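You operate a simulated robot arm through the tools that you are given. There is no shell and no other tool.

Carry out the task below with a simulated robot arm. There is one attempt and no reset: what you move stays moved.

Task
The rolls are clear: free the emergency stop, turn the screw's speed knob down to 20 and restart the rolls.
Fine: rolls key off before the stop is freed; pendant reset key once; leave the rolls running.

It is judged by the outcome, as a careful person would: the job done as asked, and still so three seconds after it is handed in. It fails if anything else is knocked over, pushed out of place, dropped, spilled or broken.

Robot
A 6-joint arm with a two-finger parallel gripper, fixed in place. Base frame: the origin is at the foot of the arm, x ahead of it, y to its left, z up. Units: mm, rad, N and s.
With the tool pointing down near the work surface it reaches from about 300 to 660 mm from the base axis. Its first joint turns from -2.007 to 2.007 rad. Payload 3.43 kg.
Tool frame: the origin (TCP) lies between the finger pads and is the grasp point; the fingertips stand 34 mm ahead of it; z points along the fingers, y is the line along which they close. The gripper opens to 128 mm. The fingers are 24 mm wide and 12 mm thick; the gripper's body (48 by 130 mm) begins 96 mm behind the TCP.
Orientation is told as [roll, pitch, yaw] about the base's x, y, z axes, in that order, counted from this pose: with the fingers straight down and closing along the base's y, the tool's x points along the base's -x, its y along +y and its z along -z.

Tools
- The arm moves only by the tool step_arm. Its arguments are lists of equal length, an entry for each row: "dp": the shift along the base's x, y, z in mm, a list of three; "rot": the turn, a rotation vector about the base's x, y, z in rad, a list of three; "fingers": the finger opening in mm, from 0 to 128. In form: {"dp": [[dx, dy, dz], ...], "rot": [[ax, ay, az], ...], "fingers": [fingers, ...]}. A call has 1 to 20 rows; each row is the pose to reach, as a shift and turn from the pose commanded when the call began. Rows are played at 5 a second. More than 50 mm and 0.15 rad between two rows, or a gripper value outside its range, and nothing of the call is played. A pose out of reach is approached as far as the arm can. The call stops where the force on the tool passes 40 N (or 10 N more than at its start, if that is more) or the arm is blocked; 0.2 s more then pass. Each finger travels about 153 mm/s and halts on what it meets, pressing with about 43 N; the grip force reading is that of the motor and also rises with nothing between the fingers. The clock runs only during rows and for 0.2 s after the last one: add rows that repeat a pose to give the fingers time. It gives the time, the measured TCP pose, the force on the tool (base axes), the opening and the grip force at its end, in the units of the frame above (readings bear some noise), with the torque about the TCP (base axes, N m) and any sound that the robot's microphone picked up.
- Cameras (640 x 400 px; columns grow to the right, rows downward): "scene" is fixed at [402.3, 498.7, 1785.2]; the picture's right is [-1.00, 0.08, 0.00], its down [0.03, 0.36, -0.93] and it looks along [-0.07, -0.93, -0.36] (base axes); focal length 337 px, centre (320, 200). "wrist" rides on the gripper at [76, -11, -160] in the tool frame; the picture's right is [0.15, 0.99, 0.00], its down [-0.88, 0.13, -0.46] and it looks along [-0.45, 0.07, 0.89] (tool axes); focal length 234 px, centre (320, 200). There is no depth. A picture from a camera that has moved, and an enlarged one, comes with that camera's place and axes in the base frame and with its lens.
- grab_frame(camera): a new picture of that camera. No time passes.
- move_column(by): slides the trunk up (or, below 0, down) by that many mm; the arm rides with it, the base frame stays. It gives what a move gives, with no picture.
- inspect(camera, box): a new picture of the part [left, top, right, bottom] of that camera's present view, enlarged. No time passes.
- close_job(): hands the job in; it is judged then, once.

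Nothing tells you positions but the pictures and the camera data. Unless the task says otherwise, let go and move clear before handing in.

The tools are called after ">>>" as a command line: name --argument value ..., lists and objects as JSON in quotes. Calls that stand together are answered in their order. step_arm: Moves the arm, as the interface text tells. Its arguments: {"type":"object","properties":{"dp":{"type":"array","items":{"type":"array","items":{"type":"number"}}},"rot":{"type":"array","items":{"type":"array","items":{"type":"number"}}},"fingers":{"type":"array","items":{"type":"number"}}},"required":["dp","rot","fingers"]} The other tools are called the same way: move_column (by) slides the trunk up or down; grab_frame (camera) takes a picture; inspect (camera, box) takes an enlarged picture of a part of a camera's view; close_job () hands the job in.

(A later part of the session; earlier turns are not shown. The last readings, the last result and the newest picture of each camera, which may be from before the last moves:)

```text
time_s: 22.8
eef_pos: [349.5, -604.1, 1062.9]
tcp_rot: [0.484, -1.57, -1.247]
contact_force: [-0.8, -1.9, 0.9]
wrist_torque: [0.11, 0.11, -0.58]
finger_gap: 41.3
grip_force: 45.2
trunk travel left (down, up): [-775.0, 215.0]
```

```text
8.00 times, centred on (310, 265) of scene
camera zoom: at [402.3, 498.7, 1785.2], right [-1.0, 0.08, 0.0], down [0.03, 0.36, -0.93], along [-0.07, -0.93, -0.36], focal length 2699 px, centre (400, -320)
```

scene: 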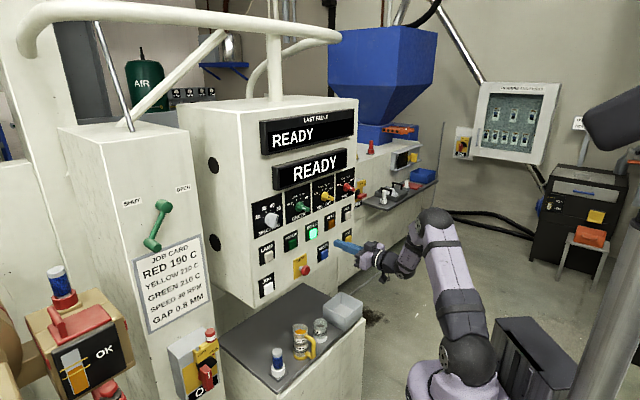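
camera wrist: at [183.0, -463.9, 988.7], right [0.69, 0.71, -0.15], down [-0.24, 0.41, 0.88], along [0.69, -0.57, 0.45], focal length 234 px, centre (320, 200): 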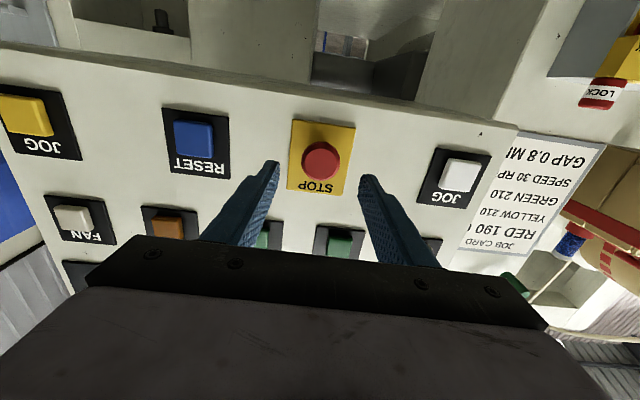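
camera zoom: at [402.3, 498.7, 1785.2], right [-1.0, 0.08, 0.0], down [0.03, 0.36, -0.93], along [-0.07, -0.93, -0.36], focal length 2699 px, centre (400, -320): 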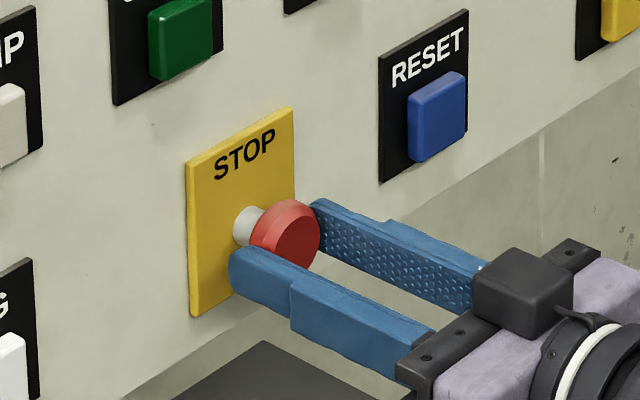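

I have hold of the mushroom (gap 41 mm). I'll try a gentle clockwise twist first, watching torque and sound.

>>> step_arm --dp '[[0, 0, 0], [0, 0, 0], [0, 0, 0], [0, 0, 0]]' --rot '[[0.072, -0.069, 0], [0.144, -0.138, 0], [0.216, -0.207, 0], [0.289, -0.277, 0]]' --fingers '[38, 38, 38, 38]'

>>> inspect --camera "scene" --box '[280, 240, 340, 290]'

>>> inspect --camera "wrist" --box '[220, 80, 420, 220]'

```text
time_s: 23.8
eef_pos: [348.3, -603.1, 1063.3]
tcp_rot: [1.566, -1.17, -2.331]
contact_force: [-1.0, 0.1, -0.1]
wrist_torque: [-0.64, 0.64, -0.31]
finger_gap: 41.2
grip_force: 45.1
trunk travel left (down, up): [-775.0, 215.0]
```

```text
8.00 times, centred on (310, 265) of scene
camera zoom: at [402.3, 498.7, 1785.2], right [-1.0, 0.08, 0.0], down [0.03, 0.36, -0.93], along [-0.07, -0.93, -0.36], focal length 2699 px, centre (400, -320)
```

zoom: 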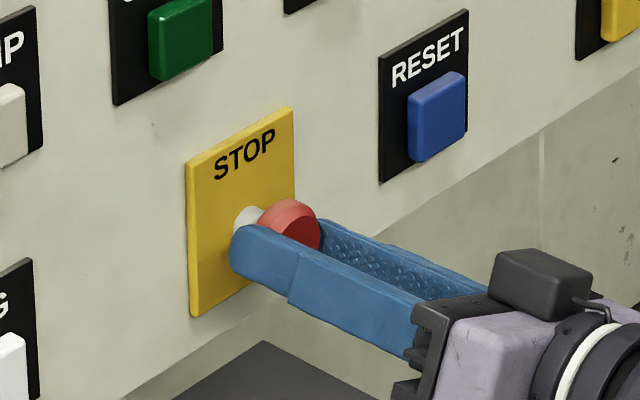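

```text
2.86 times, centred on (320, 150) of wrist
camera zoom: at [245.8, -480.2, 990.6], right [0.67, 0.7, 0.25], down [-0.48, 0.15, 0.86], along [0.56, -0.7, 0.44], focal length 669 px, centre (320, 343)
```

zoom: 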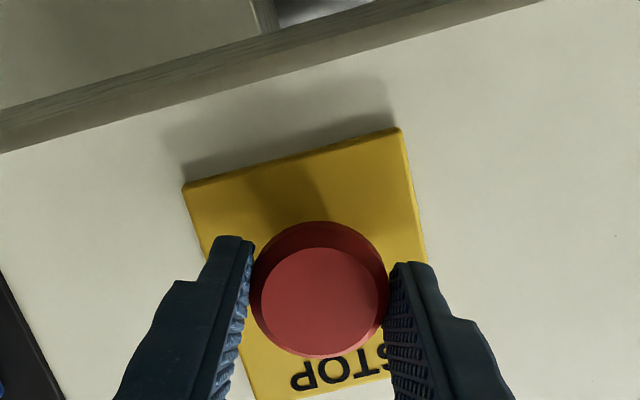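

Twisting meets about 0.9 N·m with no click yet. I'll continue the twist a bit further and watch.

>>> step_arm --dp '[[0, 0, 0], [0, 0, 0], [0, 0, 0], [0, 0, 0]]' --rot '[[0.072, -0.069, 0], [0.144, -0.138, 0], [0.216, -0.207, 0], [0.289, -0.277, 0]]' --fingers '[38, 38, 38, 38]'

>>> inspect --camera "scene" --box '[280, 240, 340, 290]'

>>> inspect --camera "wrist" --box '[220, 80, 420, 220]'

```text
time_s: 24.8
eef_pos: [349.1, -602.9, 1064.1]
tcp_rot: [1.568, -0.77, -2.332]
contact_force: [0.6, 1.3, 0.3]
wrist_torque: [-0.5, 0.73, -0.52]
finger_gap: 40.2
grip_force: 45.7
trunk travel left (down, up): [-775.0, 215.0]
```

```text
8.00 times, centred on (310, 265) of scene
camera zoom: at [402.3, 498.7, 1785.2], right [-1.0, 0.08, 0.0], down [0.03, 0.36, -0.93], along [-0.07, -0.93, -0.36], focal length 2699 px, centre (400, -320)
```

zoom: 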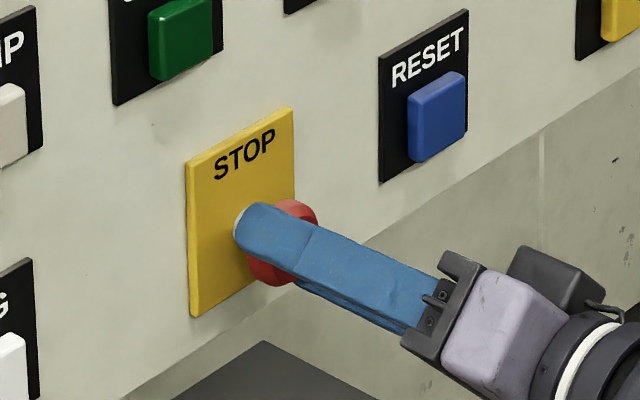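

```text
2.86 times, centred on (320, 150) of wrist
camera zoom: at [264.9, -460.3, 1004.3], right [0.55, 0.57, 0.61], down [-0.7, -0.08, 0.71], along [0.45, -0.82, 0.36], focal length 669 px, centre (320, 343)
```

zoom: 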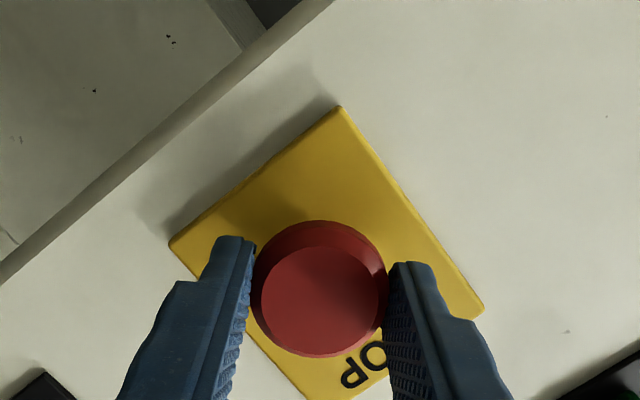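

The torque is steady and the gap is changing slightly, so the fingers are slipping round a head that doesn't turn; it may be a pull-to-release type. I'll pull gently outward.

>>> step_arm --dp '[[-1.4, 1.4, 0], [-2.9, 2.8, 0], [-4.3, 4.2, 0], [-5.8, 5.5, 0]]' --rot '[[0, 0, 0], [0, 0, 0], [0, 0, 0], [0, 0, 0]]' --fingers '[38, 38, 38, 38]'

>>> inspect --camera "scene" --box '[280, 240, 340, 290]'

>>> inspect --camera "scene" --box '[240, 90, 370, 300]'

```text
time_s: 25.8
eef_pos: [342.1, -596.6, 1063.3]
tcp_rot: [1.571, -0.77, -2.335]
contact_force: [-1.5, 2.7, 4.5]
wrist_torque: [0.69, 0.56, 0.31]
finger_gap: 40.4
grip_force: 44.9
trunk travel left (down, up): [-775.0, 215.0]
```

```text
8.00 times, centred on (310, 265) of scene
camera zoom: at [402.3, 498.7, 1785.2], right [-1.0, 0.08, 0.0], down [0.03, 0.36, -0.93], along [-0.07, -0.93, -0.36], focal length 2699 px, centre (400, -320)
```

zoom: 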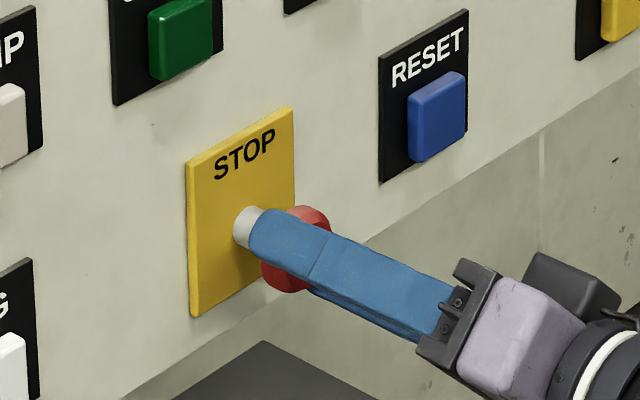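

```text
1.90 times, centred on (305, 195) of scene
camera zoom: at [402.3, 498.7, 1785.2], right [-1.0, 0.08, 0.0], down [0.03, 0.36, -0.93], along [-0.07, -0.93, -0.36], focal length 642 px, centre (349, 210)
```

zoom: 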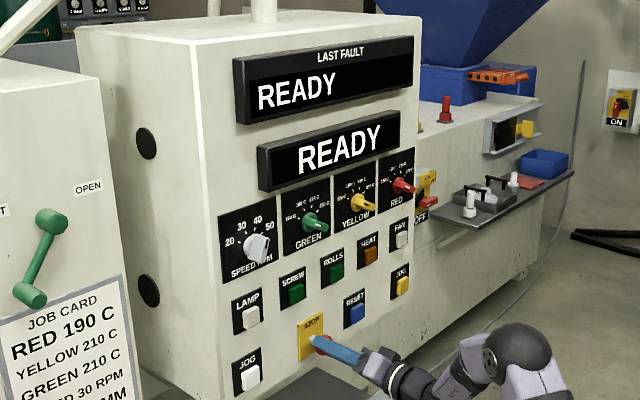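

The head is sliding outward with the pull (more white stem shows). I'll pull a few more millimetres, watching for a stop or click.

>>> step_arm --dp '[[-1.4, 1.4, 0], [-2.9, 2.8, 0], [-4.3, 4.2, 0]]' --rot '[[0, 0, 0], [0, 0, 0], [0, 0, 0]]' --fingers '[38, 38, 38]'

>>> inspect --camera "scene" --box '[280, 240, 340, 290]'

>>> inspect --camera "wrist" --box '[220, 80, 420, 220]'

```text
time_s: 26.6
eef_pos: [342.5, -595.9, 1064.7]
tcp_rot: [1.573, -0.773, -2.335]
contact_force: [18.4, -18.3, 9.5]
wrist_torque: [0.33, 0.22, -0.21]
finger_gap: 40.3
grip_force: 44.4
trunk travel left (down, up): [-775.0, 215.0]
```

```text
8.00 times, centred on (310, 265) of scene
camera zoom: at [402.3, 498.7, 1785.2], right [-1.0, 0.08, 0.0], down [0.03, 0.36, -0.93], along [-0.07, -0.93, -0.36], focal length 2699 px, centre (400, -320)
```

zoom: 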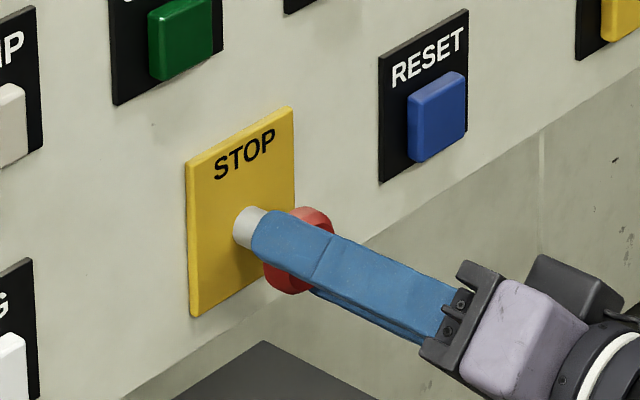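

```text
2.86 times, centred on (320, 150) of wrist
camera zoom: at [257.5, -453.1, 1003.6], right [0.55, 0.58, 0.61], down [-0.7, -0.07, 0.71], along [0.45, -0.81, 0.36], focal length 669 px, centre (320, 343)
```

zoom: 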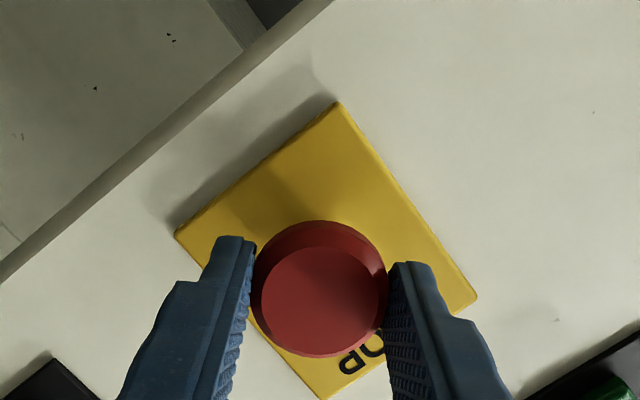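

The head is at its outer stop (about 26 N back-pull, no further travel). I'll open the fingers in place and see whether it stays out.

>>> step_arm --dp '[[0, 0, 0], [0, 0, 0], [0, 0, 0], [0, 0, 0]]' --rot '[[0, 0, 0], [0, 0, 0], [0, 0, 0], [0, 0, 0]]' --fingers '[48, 58, 70, 70]'

>>> step_arm --dp '[[-14, 14, 0], [-36, 35, 0], [-60, 58, 0], [-60, 58, 0]]' --rot '[[0, 0, 0], [0, 0, 0], [0, 0, 0], [0, 0, 0]]' --fingers '[70, 70, 70, 70]'

>>> inspect --camera "scene" --box '[280, 240, 340, 290]'

>>> inspect --camera "scene" --box '[240, 90, 370, 300]'

>>> grab_frame --camera "wrist"

```text
time_s: 27.6
eef_pos: [338.4, -593.7, 1063.8]
tcp_rot: [1.569, -0.771, -2.333]
contact_force: [1.0, -0.5, -0.1]
wrist_torque: [0.01, 0.01, 0.0]
finger_gap: 69.9
grip_force: 0.0
trunk travel left (down, up): [-775.0, 215.0]
```

```text
time_s: 28.6
eef_pos: [277.5, -535.2, 1061.2]
tcp_rot: [1.568, -0.77, -2.334]
contact_force: [-0.9, -0.6, 0.1]
wrist_torque: [0.02, -0.04, 0.03]
finger_gap: 69.9
grip_force: 0.1
trunk travel left (down, up): [-775.0, 215.0]
```

```text
8.00 times, centred on (310, 265) of scene
camera zoom: at [402.3, 498.7, 1785.2], right [-1.0, 0.08, 0.0], down [0.03, 0.36, -0.93], along [-0.07, -0.93, -0.36], focal length 2699 px, centre (400, -320)
```

zoom: 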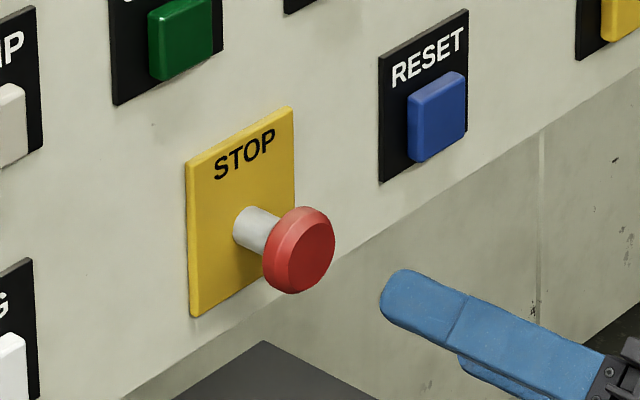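

```text
1.90 times, centred on (305, 195) of scene
camera zoom: at [402.3, 498.7, 1785.2], right [-1.0, 0.08, 0.0], down [0.03, 0.36, -0.93], along [-0.07, -0.93, -0.36], focal length 642 px, centre (349, 210)
```

zoom: 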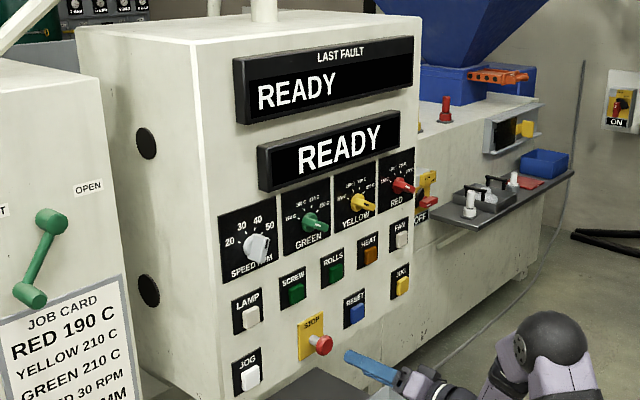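

```text
taken
camera wrist: at [194.2, -392.3, 1002.4], right [0.55, 0.57, 0.61], down [-0.7, -0.08, 0.71], along [0.45, -0.82, 0.36], focal length 234 px, centre (320, 200)
```

wrist: 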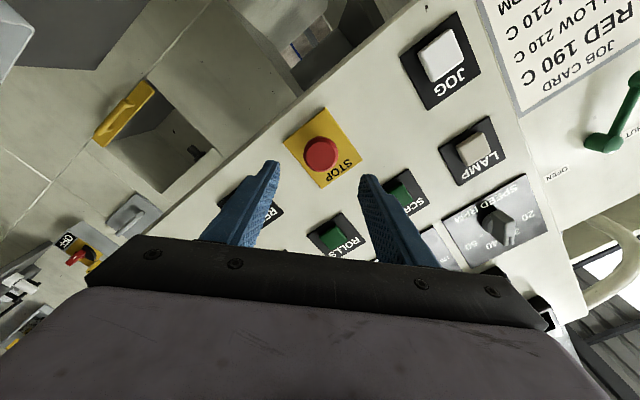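

STOP is out and stays out: it's freed. Now the SPEED knob: I'll raise the trunk and then move in front of the knob at about (464, -522, 1328).

>>> move_column --by 200

>>> grab_frame --camera "wrist"

```text
time_s: 30.7
eef_pos: [277.5, -534.8, 1262.1]
tcp_rot: [1.569, -0.769, -2.332]
contact_force: [-0.4, 0.1, -0.5]
wrist_torque: [-0.04, 0.05, -0.01]
finger_gap: 69.9
grip_force: 0.1
trunk travel left (down, up): [-975.0, 15.0]
```

```text
taken
camera wrist: at [194.2, -392.4, 1202.3], right [0.55, 0.57, 0.61], down [-0.7, -0.08, 0.71], along [0.45, -0.82, 0.36], focal length 234 px, centre (320, 200)
```

wrist: 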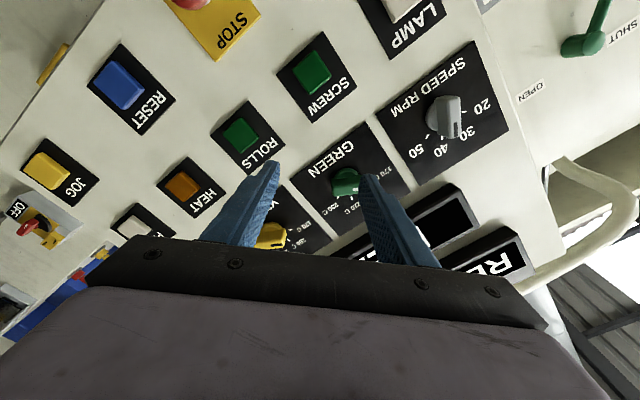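

The knob is in view at about (463, -523, 1325). I'll move in front of it (about 70 mm short) and turn the tool back partly to line up with the pointer bar.

>>> step_arm --dp '[[27, 21, 16], [55, 42, 32], [83, 63, 48], [110.5, 83.8, 63], [110.5, 83.8, 63]]' --rot '[[-0.0722, 0.0692, 0], [-0.1443, 0.1385, 0], [-0.2165, 0.2077, 0], [-0.2886, 0.277, 0], [-0.2886, 0.277, 0]]' --fingers '[70, 70, 70, 70, 70]'

>>> grab_frame --camera "wrist"

>>> inspect --camera "wrist" --box '[220, 60, 420, 200]'

>>> inspect --camera "scene" --box '[240, 185, 310, 240]'

```text
time_s: 31.9
eef_pos: [389.0, -453.1, 1324.4]
tcp_rot: [1.565, -1.171, -2.328]
contact_force: [-0.3, -0.3, -0.8]
wrist_torque: [0.05, 0.0, 0.02]
finger_gap: 70.4
grip_force: 0.1
trunk travel left (down, up): [-975.0, 15.0]
```

```text
taken
camera wrist: at [285.6, -330.2, 1250.9], right [0.67, 0.7, 0.25], down [-0.48, 0.15, 0.86], along [0.56, -0.7, 0.44], focal length 234 px, centre (320, 200)
```

wrist: 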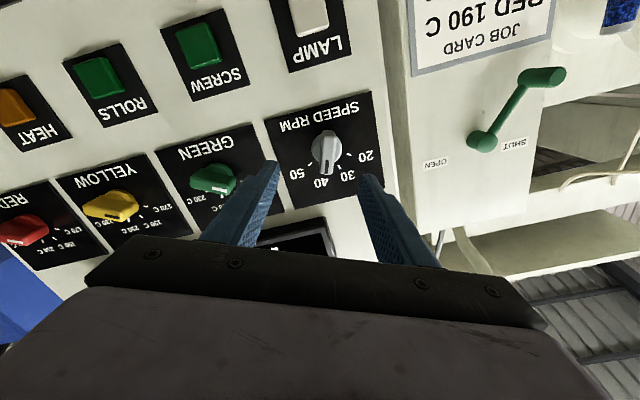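

```text
2.86 times, centred on (320, 130) of wrist
camera zoom: at [285.6, -330.2, 1250.9], right [0.67, 0.7, 0.25], down [-0.48, 0.15, 0.86], along [0.56, -0.7, 0.44], focal length 669 px, centre (320, 400)
```

zoom: 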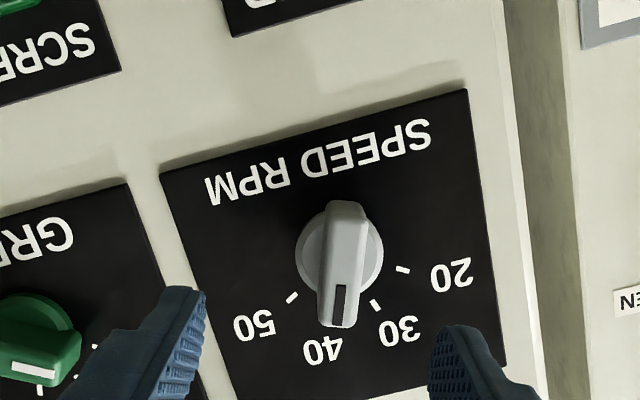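

```text
7.27 times, centred on (275, 212) of scene
camera zoom: at [402.3, 498.7, 1785.2], right [-1.0, 0.08, 0.0], down [0.03, 0.36, -0.93], along [-0.07, -0.93, -0.36], focal length 2453 px, centre (647, 109)
```

zoom: 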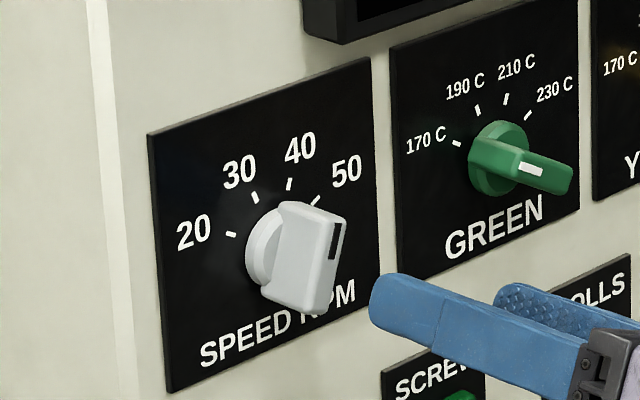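

The knob's pointer sits at 40, and 20 is about 80° counter-clockwise of it; the bar is about 14 mm wide and stands ~30 mm off the plate. I'll align the fingers with the bar, correct 7 mm sideways and go forward 50 mm.

>>> step_arm --dp '[[14, -3.5, -1.5], [23, -12, -1.5], [32, -21, -1.5], [41.1, -29.4, -1.5], [41.1, -29.4, -1.5]]' --rot '[[-0.03, 0.029, 0], [-0.0505, 0.0485, 0], [-0.0505, 0.0485, 0], [-0.0505, 0.0485, 0], [-0.0505, 0.0485, 0]]' --fingers '[60, 50, 50, 50, 50]'

>>> inspect --camera "wrist" --box '[220, 80, 420, 220]'

>>> inspect --camera "scene" --box '[240, 185, 310, 240]'

```text
time_s: 33.1
eef_pos: [428.7, -480.1, 1324.3]
tcp_rot: [1.563, -1.242, -2.331]
contact_force: [-0.1, -0.4, -0.6]
wrist_torque: [-0.02, 0.01, -0.03]
finger_gap: 50.2
grip_force: 0.0
trunk travel left (down, up): [-975.0, 15.0]
```

```text
2.86 times, centred on (320, 150) of wrist
camera zoom: at [323.6, -361.1, 1249.6], right [0.68, 0.71, 0.18], down [-0.44, 0.2, 0.88], along [0.59, -0.68, 0.45], focal length 669 px, centre (320, 343)
```

zoom: 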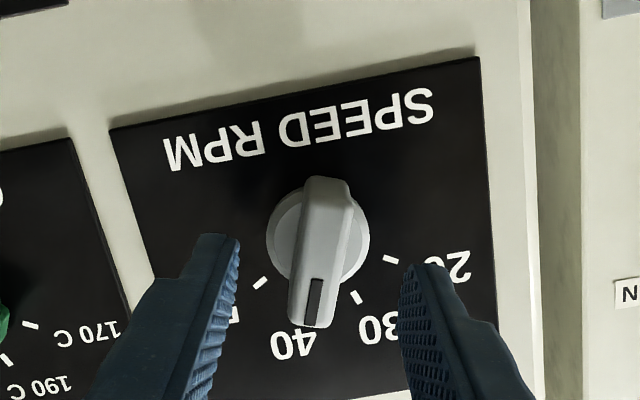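

```text
7.27 times, centred on (275, 212) of scene
camera zoom: at [402.3, 498.7, 1785.2], right [-1.0, 0.08, 0.0], down [0.03, 0.36, -0.93], along [-0.07, -0.93, -0.36], focal length 2453 px, centre (647, 109)
```

zoom: 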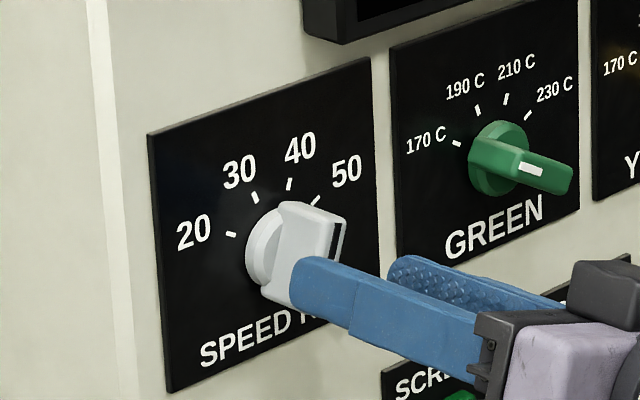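

The fingers are aligned with the bar. I'll advance 26 mm so the pads straddle it, then check before closing.

>>> step_arm --dp '[[5.2, -4.5, -2], [9.8, -9, -2], [14.5, -13.5, -2], [19.2, -17.5, -2], [19.2, -17.5, -2]]' --rot '[[0, 0, 0], [0, 0, 0], [0, 0, 0], [0, 0, 0], [0, 0, 0]]' --fingers '[50, 50, 50, 50, 50]'

>>> inspect --camera "wrist" --box '[220, 80, 420, 220]'

>>> inspect --camera "scene" --box '[240, 185, 310, 240]'

```text
time_s: 34.3
eef_pos: [450.2, -498.3, 1322.2]
tcp_rot: [1.566, -1.239, -2.329]
contact_force: [0.7, 0.1, -0.7]
wrist_torque: [-0.03, -0.01, 0.01]
finger_gap: 49.9
grip_force: 0.1
trunk travel left (down, up): [-975.0, 15.0]
```

```text
2.86 times, centred on (320, 150) of wrist
camera zoom: at [342.6, -379.0, 1248.1], right [0.68, 0.71, 0.18], down [-0.44, 0.2, 0.88], along [0.59, -0.68, 0.45], focal length 669 px, centre (320, 343)
```

zoom: 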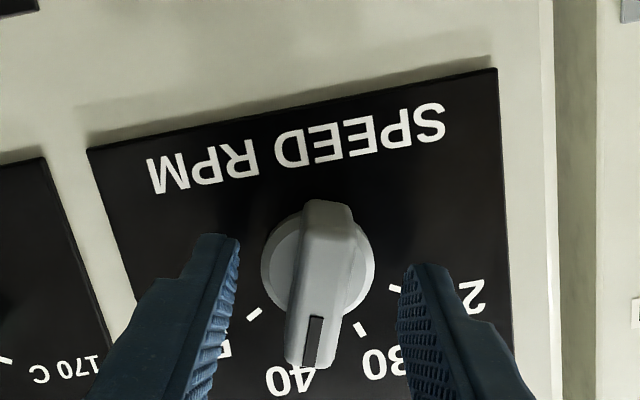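

```text
7.27 times, centred on (275, 212) of scene
camera zoom: at [402.3, 498.7, 1785.2], right [-1.0, 0.08, 0.0], down [0.03, 0.36, -0.93], along [-0.07, -0.93, -0.36], focal length 2453 px, centre (647, 109)
```

zoom: 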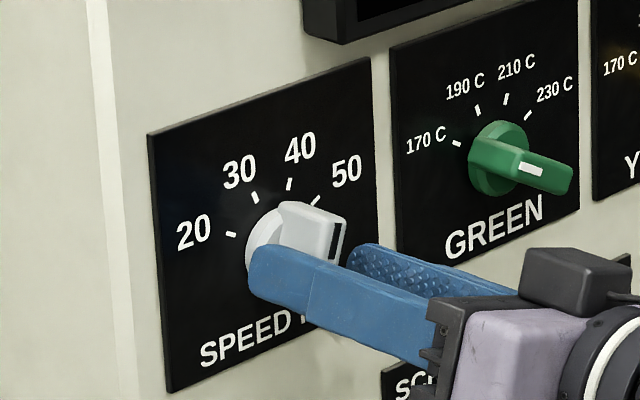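

The pads are evenly either side of the bar with no contact force. Closing on the knob now.

>>> step_arm --dp '[[0, 0, 0], [0, 0, 0], [0, 0, 0], [0, 0, 0], [0, 0, 0]]' --rot '[[0, 0, 0], [0, 0, 0], [0, 0, 0], [0, 0, 0], [0, 0, 0]]' --fingers '[40, 30, 20, 10, 10]'

>>> inspect --camera "wrist" --box '[220, 80, 420, 220]'

```text
time_s: 35.5
eef_pos: [450.4, -498.9, 1322.6]
tcp_rot: [1.565, -1.24, -2.33]
contact_force: [1.0, 0.2, 0.3]
wrist_torque: [0.25, 0.24, -0.53]
finger_gap: 16.2
grip_force: 44.8
trunk travel left (down, up): [-975.0, 15.0]
```

```text
2.86 times, centred on (320, 150) of wrist
camera zoom: at [342.7, -378.8, 1248.0], right [0.68, 0.71, 0.18], down [-0.44, 0.2, 0.88], along [0.59, -0.68, 0.45], focal length 669 px, centre (320, 343)
```

zoom: 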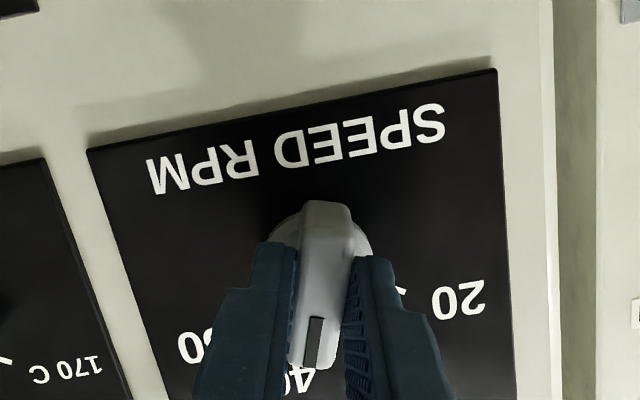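

I have the knob's bar firmly. I'll turn counter-clockwise 0.4 rad first and check.

>>> step_arm --dp '[[0, 0, 0], [0, 0, 0], [0, 0, 0], [0, 0, 0]]' --rot '[[-0.0722, 0.0692, 0], [-0.1443, 0.1385, 0], [-0.2165, 0.2077, 0], [-0.2886, 0.277, 0]]' --fingers '[10, 10, 10, 10]'

>>> inspect --camera "wrist" --box '[220, 80, 420, 220]'

>>> inspect --camera "scene" --box '[240, 185, 310, 240]'

```text
time_s: 36.5
eef_pos: [448.0, -498.7, 1322.0]
tcp_rot: [-1.505, -1.505, 0.748]
contact_force: [-0.3, 0.9, -3.7]
wrist_torque: [-0.94, -0.94, -0.52]
finger_gap: 16.4
grip_force: 44.6
trunk travel left (down, up): [-975.0, 15.0]
```

```text
2.86 times, centred on (320, 150) of wrist
camera zoom: at [320.0, -402.4, 1248.7], right [0.67, 0.71, -0.21], down [-0.2, 0.45, 0.87], along [0.71, -0.54, 0.44], focal length 669 px, centre (320, 343)
```

zoom: 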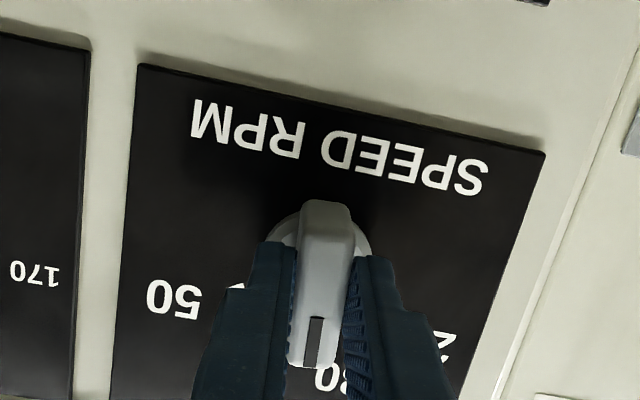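

```text
7.27 times, centred on (275, 212) of scene
camera zoom: at [402.3, 498.7, 1785.2], right [-1.0, 0.08, 0.0], down [0.03, 0.36, -0.93], along [-0.07, -0.93, -0.36], focal length 2453 px, centre (647, 109)
```

zoom: 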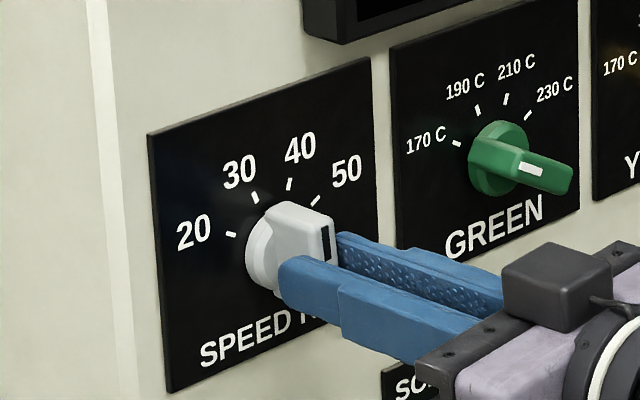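

The knob follows. I'll turn another 0.6 rad and check against the scale.

>>> step_arm --dp '[[0, 0, 0], [0, 0, 0], [0, 0, 0], [0, 0, 0], [0, 0, 0], [0, 0, 0]]' --rot '[[-0.0722, 0.0692, 0], [-0.1443, 0.1385, 0], [-0.2165, 0.2077, 0], [-0.2886, 0.277, 0], [-0.3608, 0.3462, 0], [-0.4329, 0.4154, 0]]' --fingers '[10, 10, 10, 10, 10, 10]'

>>> inspect --camera "wrist" --box '[220, 80, 420, 220]'

>>> inspect --camera "scene" --box '[240, 185, 310, 240]'

```text
time_s: 36.9
eef_pos: [448.3, -499.6, 1324.3]
tcp_rot: [-1.33, -1.421, 0.62]
contact_force: [9.5, 19.9, 0.6]
wrist_torque: [0.42, 0.49, 0.08]
finger_gap: 16.7
grip_force: 45.0
out of reach, approached as far as the arm can: row 1, 2
trunk travel left (down, up): [-975.0, 15.0]
stopped in row 2: the force on the tool passed its limit at 50 N (the readings are from after the stop); the commanded pose is now the measured one
```

```text
2.86 times, centred on (320, 150) of wrist
camera zoom: at [309.4, -412.8, 1256.9], right [0.62, 0.73, -0.29], down [-0.15, 0.47, 0.87], along [0.77, -0.49, 0.4], focal length 669 px, centre (320, 343)
```

zoom: 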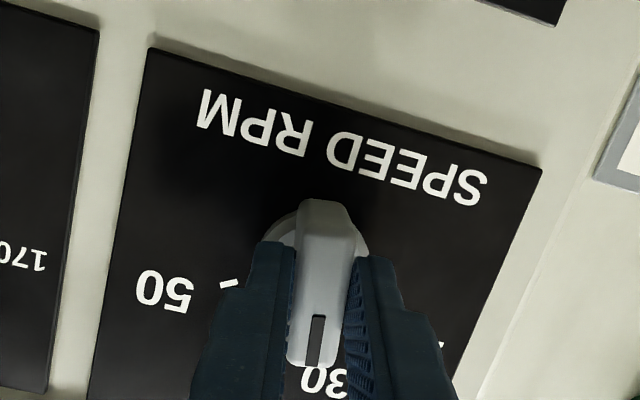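

```text
7.27 times, centred on (275, 212) of scene
camera zoom: at [402.3, 498.7, 1785.2], right [-1.0, 0.08, 0.0], down [0.03, 0.36, -0.93], along [-0.07, -0.93, -0.36], focal length 2453 px, centre (647, 109)
```

zoom: 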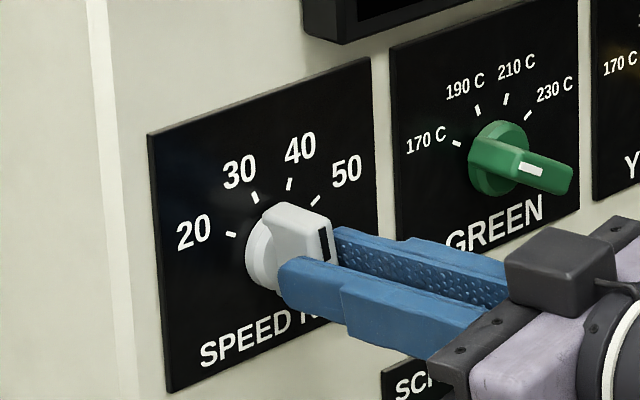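

The wrist reached a joint limit part-way, stopping the turn with the pointer around 33–34. I'll release the knob and back away, then re-grip with the tool rolled half a turn.

>>> step_arm --dp '[[0, 0, 0], [0, 0, 0], [0, 0, 0], [0, 0, 0]]' --rot '[[0, 0, 0], [0, 0, 0], [0, 0, 0], [0, 0, 0]]' --fingers '[25, 40, 50, 50]'

>>> step_arm --dp '[[-11, 10, 0], [-29, 28, 0], [-54, 52, 0], [-72, 69, 0]]' --rot '[[0, 0, 0], [0, 0, 0], [0, 0, 0], [0, 0, 0]]' --fingers '[50, 50, 50, 50]'

>>> grab_frame --camera "wrist"

>>> inspect --camera "scene" --box '[240, 185, 310, 240]'

```text
time_s: 37.9
eef_pos: [443.3, -506.6, 1322.4]
tcp_rot: [-1.319, -1.426, 0.597]
contact_force: [-0.7, 0.1, 0.2]
wrist_torque: [-0.01, -0.03, 0.01]
finger_gap: 50.0
grip_force: 0.0
trunk travel left (down, up): [-975.0, 15.0]
```

```text
time_s: 38.9
eef_pos: [369.2, -437.9, 1327.4]
tcp_rot: [-1.29, -1.429, 0.574]
contact_force: [1.2, 0.1, -0.7]
wrist_torque: [-0.02, 0.0, -0.02]
finger_gap: 50.1
grip_force: 0.1
out of reach, approached as far as the arm can: row 3, 4
trunk travel left (down, up): [-975.0, 15.0]
```

```text
taken
camera wrist: at [232.1, -349.5, 1259.9], right [0.62, 0.73, -0.28], down [-0.15, 0.46, 0.87], along [0.77, -0.5, 0.4], focal length 234 px, centre (320, 200)
```

wrist: 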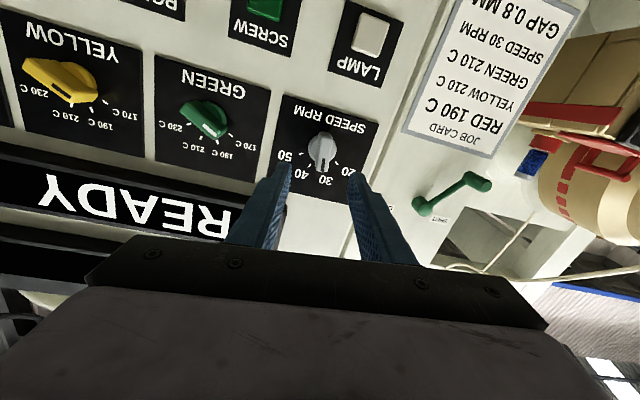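

```text
7.27 times, centred on (275, 212) of scene
camera zoom: at [402.3, 498.7, 1785.2], right [-1.0, 0.08, 0.0], down [0.03, 0.36, -0.93], along [-0.07, -0.93, -0.36], focal length 2453 px, centre (647, 109)
```

zoom: 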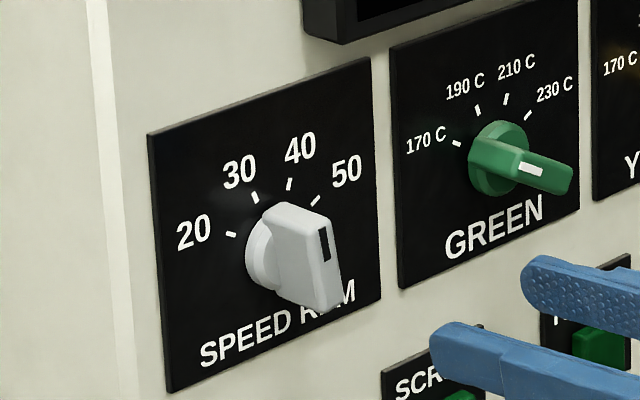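

The pointer is now just above 30. I'll straighten the tool and begin rolling it the other way to find how far the wrist goes.

>>> step_arm --dp '[[0, 0, 0], [0, 0, 0]]' --rot '[[0.044, -0.099, -0.053], [0.044, -0.099, -0.053]]' --fingers '[50, 50]'

>>> step_arm --dp '[[0, 0, 0], [0, 0, 0], [0, 0, 0], [0, 0, 0], [0, 0, 0], [0, 0, 0], [0, 0, 0], [0, 0, 0], [0, 0, 0], [0, 0, 0], [0, 0, 0], [0, 0, 0]]' --rot '[[0.101, -0.0969, 0], [0.202, -0.1939, 0], [0.303, -0.2908, 0], [0.404, -0.3877, 0], [0.5051, -0.4847, 0], [0.6061, -0.5816, 0], [0.7071, -0.6786, 0], [0.8081, -0.7755, 0], [0.9091, -0.8724, 0], [1.0101, -0.9694, 0], [1.1111, -1.0663, 0], [1.2121, -1.1632, 0]]' --fingers '[50, 50, 50, 50, 50, 50, 50, 50, 50, 50, 50, 50]'

>>> grab_frame --camera "wrist"

```text
time_s: 39.5
eef_pos: [369.1, -439.7, 1326.4]
tcp_rot: [-1.726, -1.53, 0.95]
contact_force: [-0.3, 0.3, -0.7]
wrist_torque: [0.01, 0.01, 0.03]
finger_gap: 49.9
grip_force: 0.1
trunk travel left (down, up): [-975.0, 15.0]
```

```text
time_s: 42.1
eef_pos: [368.9, -439.2, 1326.0]
tcp_rot: [1.558, 0.071, -2.341]
contact_force: [0.2, -0.2, -0.1]
wrist_torque: [0.01, 0.01, 0.01]
finger_gap: 50.0
grip_force: 0.1
trunk travel left (down, up): [-975.0, 15.0]
```

```text
taken
camera wrist: at [306.8, -275.8, 1323.0], right [0.06, 0.05, 1.0], down [-0.94, -0.32, 0.07], along [0.32, -0.95, 0.02], focal length 234 px, centre (320, 200)
```

wrist: 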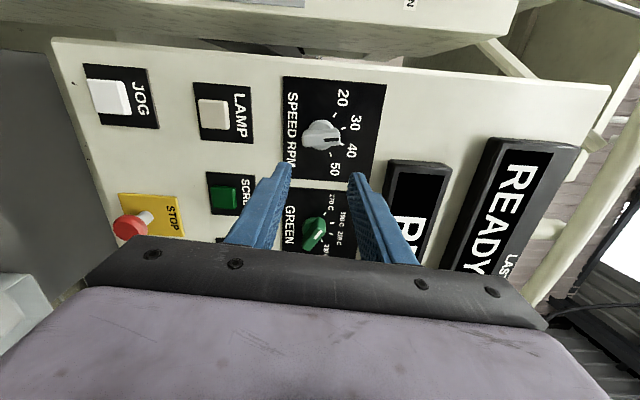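

The roll is going freely (about 94°). I'll continue towards the half turn.

>>> step_arm --dp '[[0, 0, 0], [0, 0, 0], [0, 0, 0], [0, 0, 0], [0, 0, 0], [0, 0, 0], [0, 0, 0], [0, 0, 0], [0, 0, 0], [0, 0, 0]]' --rot '[[0.101, -0.0969, 0], [0.202, -0.1939, 0], [0.303, -0.2908, 0], [0.404, -0.3877, 0], [0.5051, -0.4847, 0], [0.6061, -0.5816, 0], [0.7071, -0.6786, 0], [0.8081, -0.7755, 0], [0.9091, -0.8724, 0], [1.0101, -0.9694, 0]]' --fingers '[50, 50, 50, 50, 50, 50, 50, 50, 50, 50]'

>>> grab_frame --camera "wrist"

>>> grab_frame --camera "scene"

```text
time_s: 44.3
eef_pos: [367.6, -440.2, 1326.4]
tcp_rot: [1.502, 1.469, -2.392]
contact_force: [-0.2, -0.2, 0.3]
wrist_torque: [0.03, 0.03, 0.01]
finger_gap: 50.0
grip_force: 0.1
trunk travel left (down, up): [-975.0, 15.0]
```

```text
taken
camera wrist: at [264.8, -319.0, 1402.7], right [-0.66, -0.71, 0.24], down [-0.49, 0.16, -0.86], along [0.57, -0.69, -0.45], focal length 234 px, centre (320, 200)
```

wrist: 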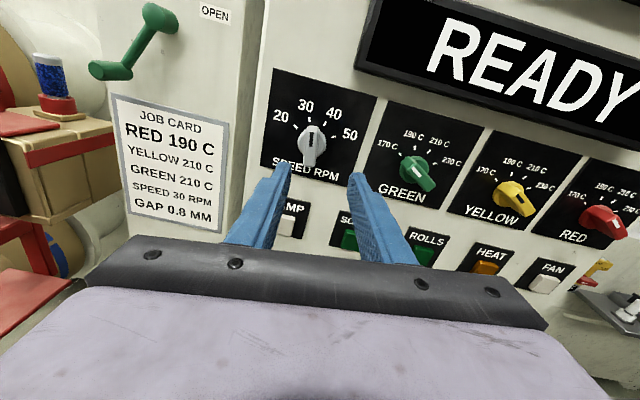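

```text
taken
```

scene: 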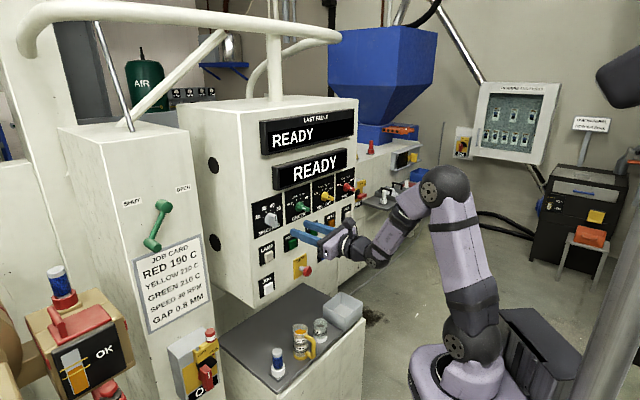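

The half turn works and the camera now sees the panel upright. I'll look closely at the knob to align.

>>> inspect --camera "wrist" --box '[240, 60, 400, 180]'

```text
3.33 times, centred on (320, 120) of wrist
camera zoom: at [264.8, -319.0, 1402.7], right [-0.66, -0.71, 0.24], down [-0.49, 0.16, -0.86], along [0.57, -0.69, -0.45], focal length 781 px, centre (320, 467)
```

zoom: 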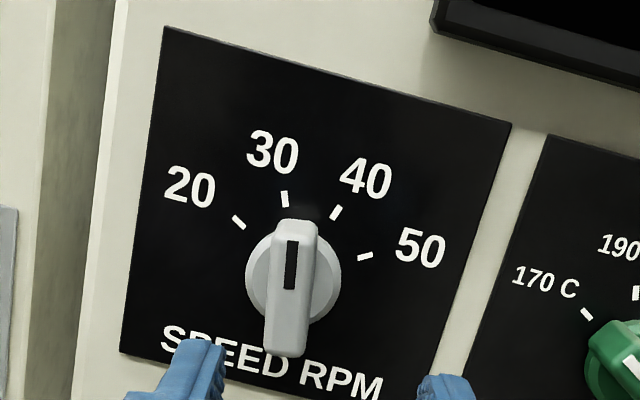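

From above and below together, the knob axis is near (462, -516, 1327), about 11 mm to the panel's left of the tool axis. I'll correct for that, roll -0.04 rad and advance 60 mm.

>>> step_arm --dp '[[14.8, 1, 1], [29.3, -12.8, 2], [40.1, -23.2, 2], [50.9, -33.6, 2], [50.9, -33.6, 2]]' --rot '[[-0.029, 0.028, 0], [-0.029, 0.028, 0], [-0.029, 0.028, 0], [-0.029, 0.028, 0], [-0.029, 0.028, 0]]' --fingers '[50, 50, 50, 50, 50]'

>>> inspect --camera "wrist" --box '[220, 80, 420, 220]'

>>> inspect --camera "scene" --box '[240, 185, 310, 240]'

```text
time_s: 45.5
eef_pos: [419.6, -473.9, 1328.6]
tcp_rot: [1.518, 1.428, -2.376]
contact_force: [0.4, 1.0, -0.1]
wrist_torque: [0.04, -0.02, 0.01]
finger_gap: 50.2
grip_force: 0.0
trunk travel left (down, up): [-975.0, 15.0]
```

```text
2.86 times, centred on (320, 150) of wrist
camera zoom: at [317.8, -349.8, 1404.4], right [-0.65, -0.7, 0.29], down [-0.51, 0.13, -0.85], along [0.56, -0.7, -0.44], focal length 669 px, centre (320, 343)
```

zoom: 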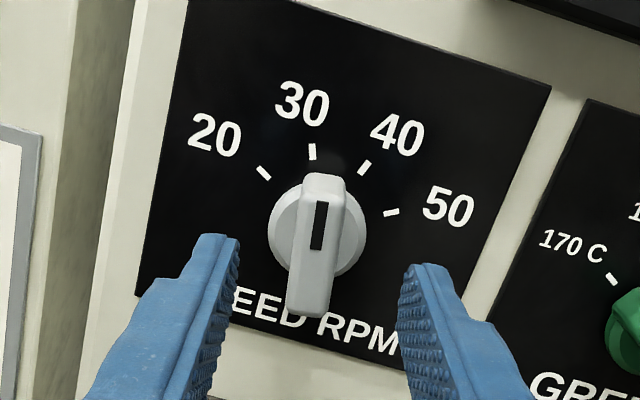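

```text
7.27 times, centred on (275, 212) of scene
camera zoom: at [402.3, 498.7, 1785.2], right [-1.0, 0.08, 0.0], down [0.03, 0.36, -0.93], along [-0.07, -0.93, -0.36], focal length 2453 px, centre (647, 109)
```

zoom: 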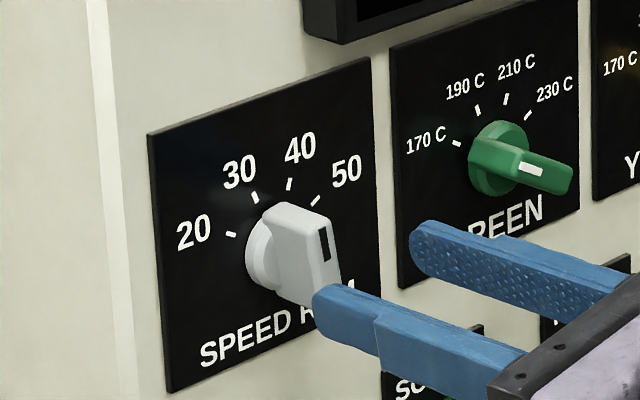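

Well aligned now. I'll advance another 38 mm to straddle the bar.

>>> step_arm --dp '[[7.5, -6, 1], [14.5, -12.5, 1], [21.5, -19.2, 1], [28.1, -25.6, 1], [28.1, -25.6, 1]]' --rot '[[-0.014, 0.0138, 0], [-0.014, 0.0138, 0], [-0.014, 0.0138, 0], [-0.014, 0.0138, 0], [-0.014, 0.0138, 0]]' --fingers '[50, 50, 50, 50, 50]'

>>> inspect --camera "wrist" --box '[220, 80, 420, 220]'

>>> inspect --camera "scene" --box '[240, 185, 310, 240]'

```text
time_s: 46.7
eef_pos: [446.9, -499.9, 1328.4]
tcp_rot: [1.522, 1.409, -2.372]
contact_force: [-0.5, -0.3, 1.0]
wrist_torque: [0.0, 0.02, -0.01]
finger_gap: 50.0
grip_force: 0.1
trunk travel left (down, up): [-975.0, 15.0]
```

```text
2.86 times, centred on (320, 150) of wrist
camera zoom: at [347.8, -375.8, 1404.0], right [-0.65, -0.7, 0.3], down [-0.52, 0.12, -0.84], along [0.55, -0.71, -0.44], focal length 669 px, centre (320, 343)
```

zoom: 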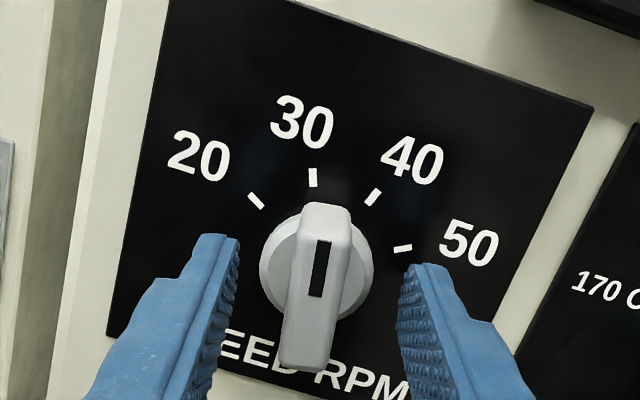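

```text
7.27 times, centred on (275, 212) of scene
camera zoom: at [402.3, 498.7, 1785.2], right [-1.0, 0.08, 0.0], down [0.03, 0.36, -0.93], along [-0.07, -0.93, -0.36], focal length 2453 px, centre (647, 109)
```

zoom: 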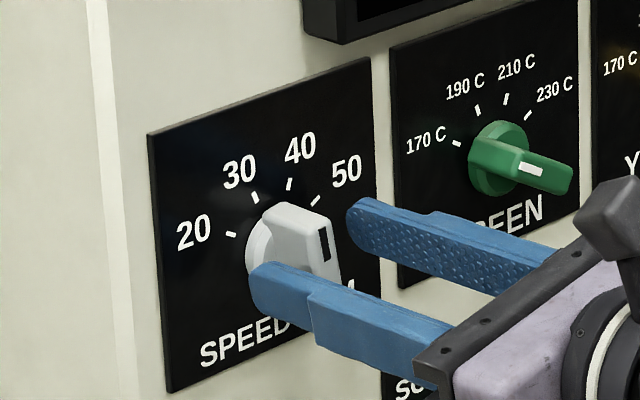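

The pads straddle the bar evenly, and from the tick geometry 20 is at -60° from vertical (bar now about -9°). I'll close and turn 0.6 rad counter-clockwise first.

>>> step_arm --dp '[[0, 0, 0], [0, 0, 0], [0, 0, 0], [0, 0, 0], [0, 0, 0]]' --rot '[[0, 0, 0], [0, 0, 0], [0, 0, 0], [0, 0, 0], [0, 0, 0]]' --fingers '[40, 30, 20, 10, 10]'

>>> step_arm --dp '[[0, 0, 0], [0, 0, 0], [0, 0, 0], [0, 0, 0], [0, 0, 0], [0, 0, 0]]' --rot '[[-0.0722, 0.0692, 0], [-0.1443, 0.1385, 0], [-0.2165, 0.2077, 0], [-0.2886, 0.277, 0], [-0.3608, 0.3462, 0], [-0.4329, 0.4154, 0]]' --fingers '[10, 10, 10, 10, 10, 10]'

>>> inspect --camera "wrist" --box '[220, 80, 420, 220]'

>>> inspect --camera "scene" --box '[240, 185, 310, 240]'

```text
time_s: 47.9
eef_pos: [450.0, -500.0, 1329.8]
tcp_rot: [1.519, 1.406, -2.375]
contact_force: [3.1, 3.6, -2.2]
wrist_torque: [-0.34, -0.31, -0.49]
finger_gap: 16.3
grip_force: 45.4
trunk travel left (down, up): [-975.0, 15.0]
```

```text
time_s: 49.3
eef_pos: [450.9, -497.0, 1328.2]
tcp_rot: [1.547, 0.803, -2.347]
contact_force: [5.9, 8.8, -7.1]
wrist_torque: [0.38, 0.31, -0.95]
finger_gap: 15.7
grip_force: 45.2
trunk travel left (down, up): [-975.0, 15.0]
```

```text
2.86 times, centred on (320, 150) of wrist
camera zoom: at [376.7, -346.1, 1378.1], right [-0.41, -0.45, 0.79], down [-0.82, -0.19, -0.54], along [0.39, -0.87, -0.29], focal length 669 px, centre (320, 343)
```

zoom: 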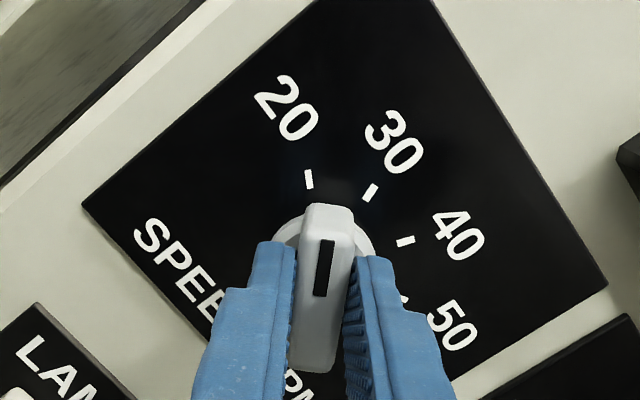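

```text
7.27 times, centred on (275, 212) of scene
camera zoom: at [402.3, 498.7, 1785.2], right [-1.0, 0.08, 0.0], down [0.03, 0.36, -0.93], along [-0.07, -0.93, -0.36], focal length 2453 px, centre (647, 109)
```

zoom: 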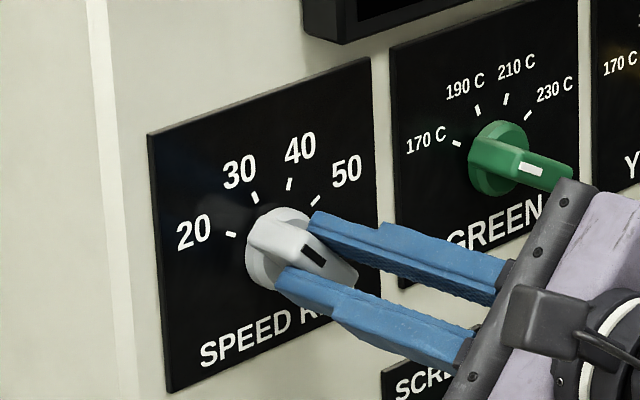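

The pointer is at about 24; the 20 tick is about 17° (0.29 rad) further. I'll turn that remainder while easing the small side load.

>>> step_arm --dp '[[0.3, 0.3, -0.4], [0.7, 0.7, -0.8], [1, 1, -1.2], [1, 1, -1.2]]' --rot '[[-0.0722, 0.0692, 0], [-0.1443, 0.1385, 0], [-0.2092, 0.2008, 0], [-0.2092, 0.2008, 0]]' --fingers '[10, 10, 10, 10]'

>>> inspect --camera "wrist" --box '[220, 80, 420, 220]'

>>> inspect --camera "scene" --box '[240, 185, 310, 240]'

```text
time_s: 50.3
eef_pos: [451.8, -497.2, 1327.2]
tcp_rot: [1.553, 0.517, -2.344]
contact_force: [3.8, 9.4, -11.1]
wrist_torque: [0.42, -0.28, -0.75]
finger_gap: 16.0
grip_force: 44.9
trunk travel left (down, up): [-975.0, 15.0]
```

```text
2.86 times, centred on (320, 150) of wrist
camera zoom: at [385.2, -337.2, 1358.1], right [-0.24, -0.27, 0.93], down [-0.91, -0.28, -0.31], along [0.35, -0.92, -0.18], focal length 669 px, centre (320, 343)
```

zoom: 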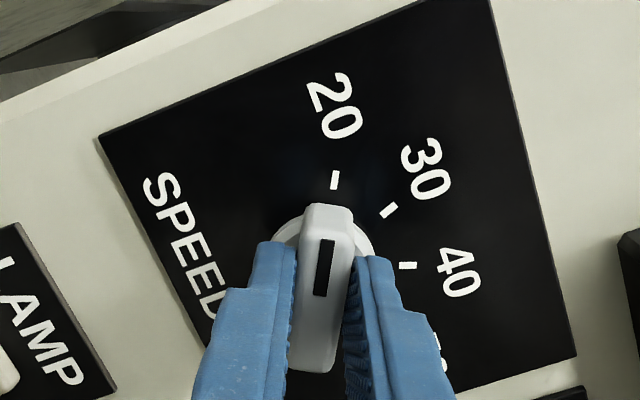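

```text
7.27 times, centred on (275, 212) of scene
camera zoom: at [402.3, 498.7, 1785.2], right [-1.0, 0.08, 0.0], down [0.03, 0.36, -0.93], along [-0.07, -0.93, -0.36], focal length 2453 px, centre (647, 109)
```

zoom: 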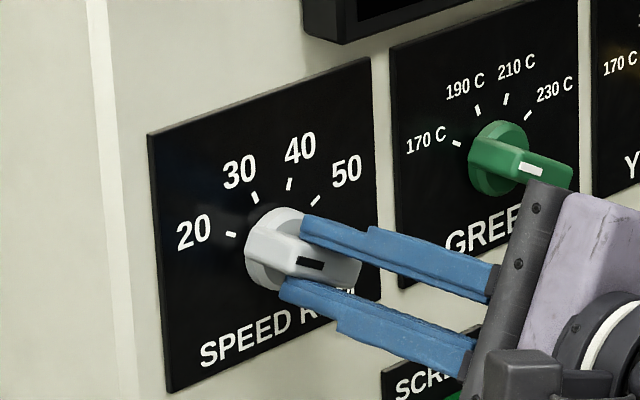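

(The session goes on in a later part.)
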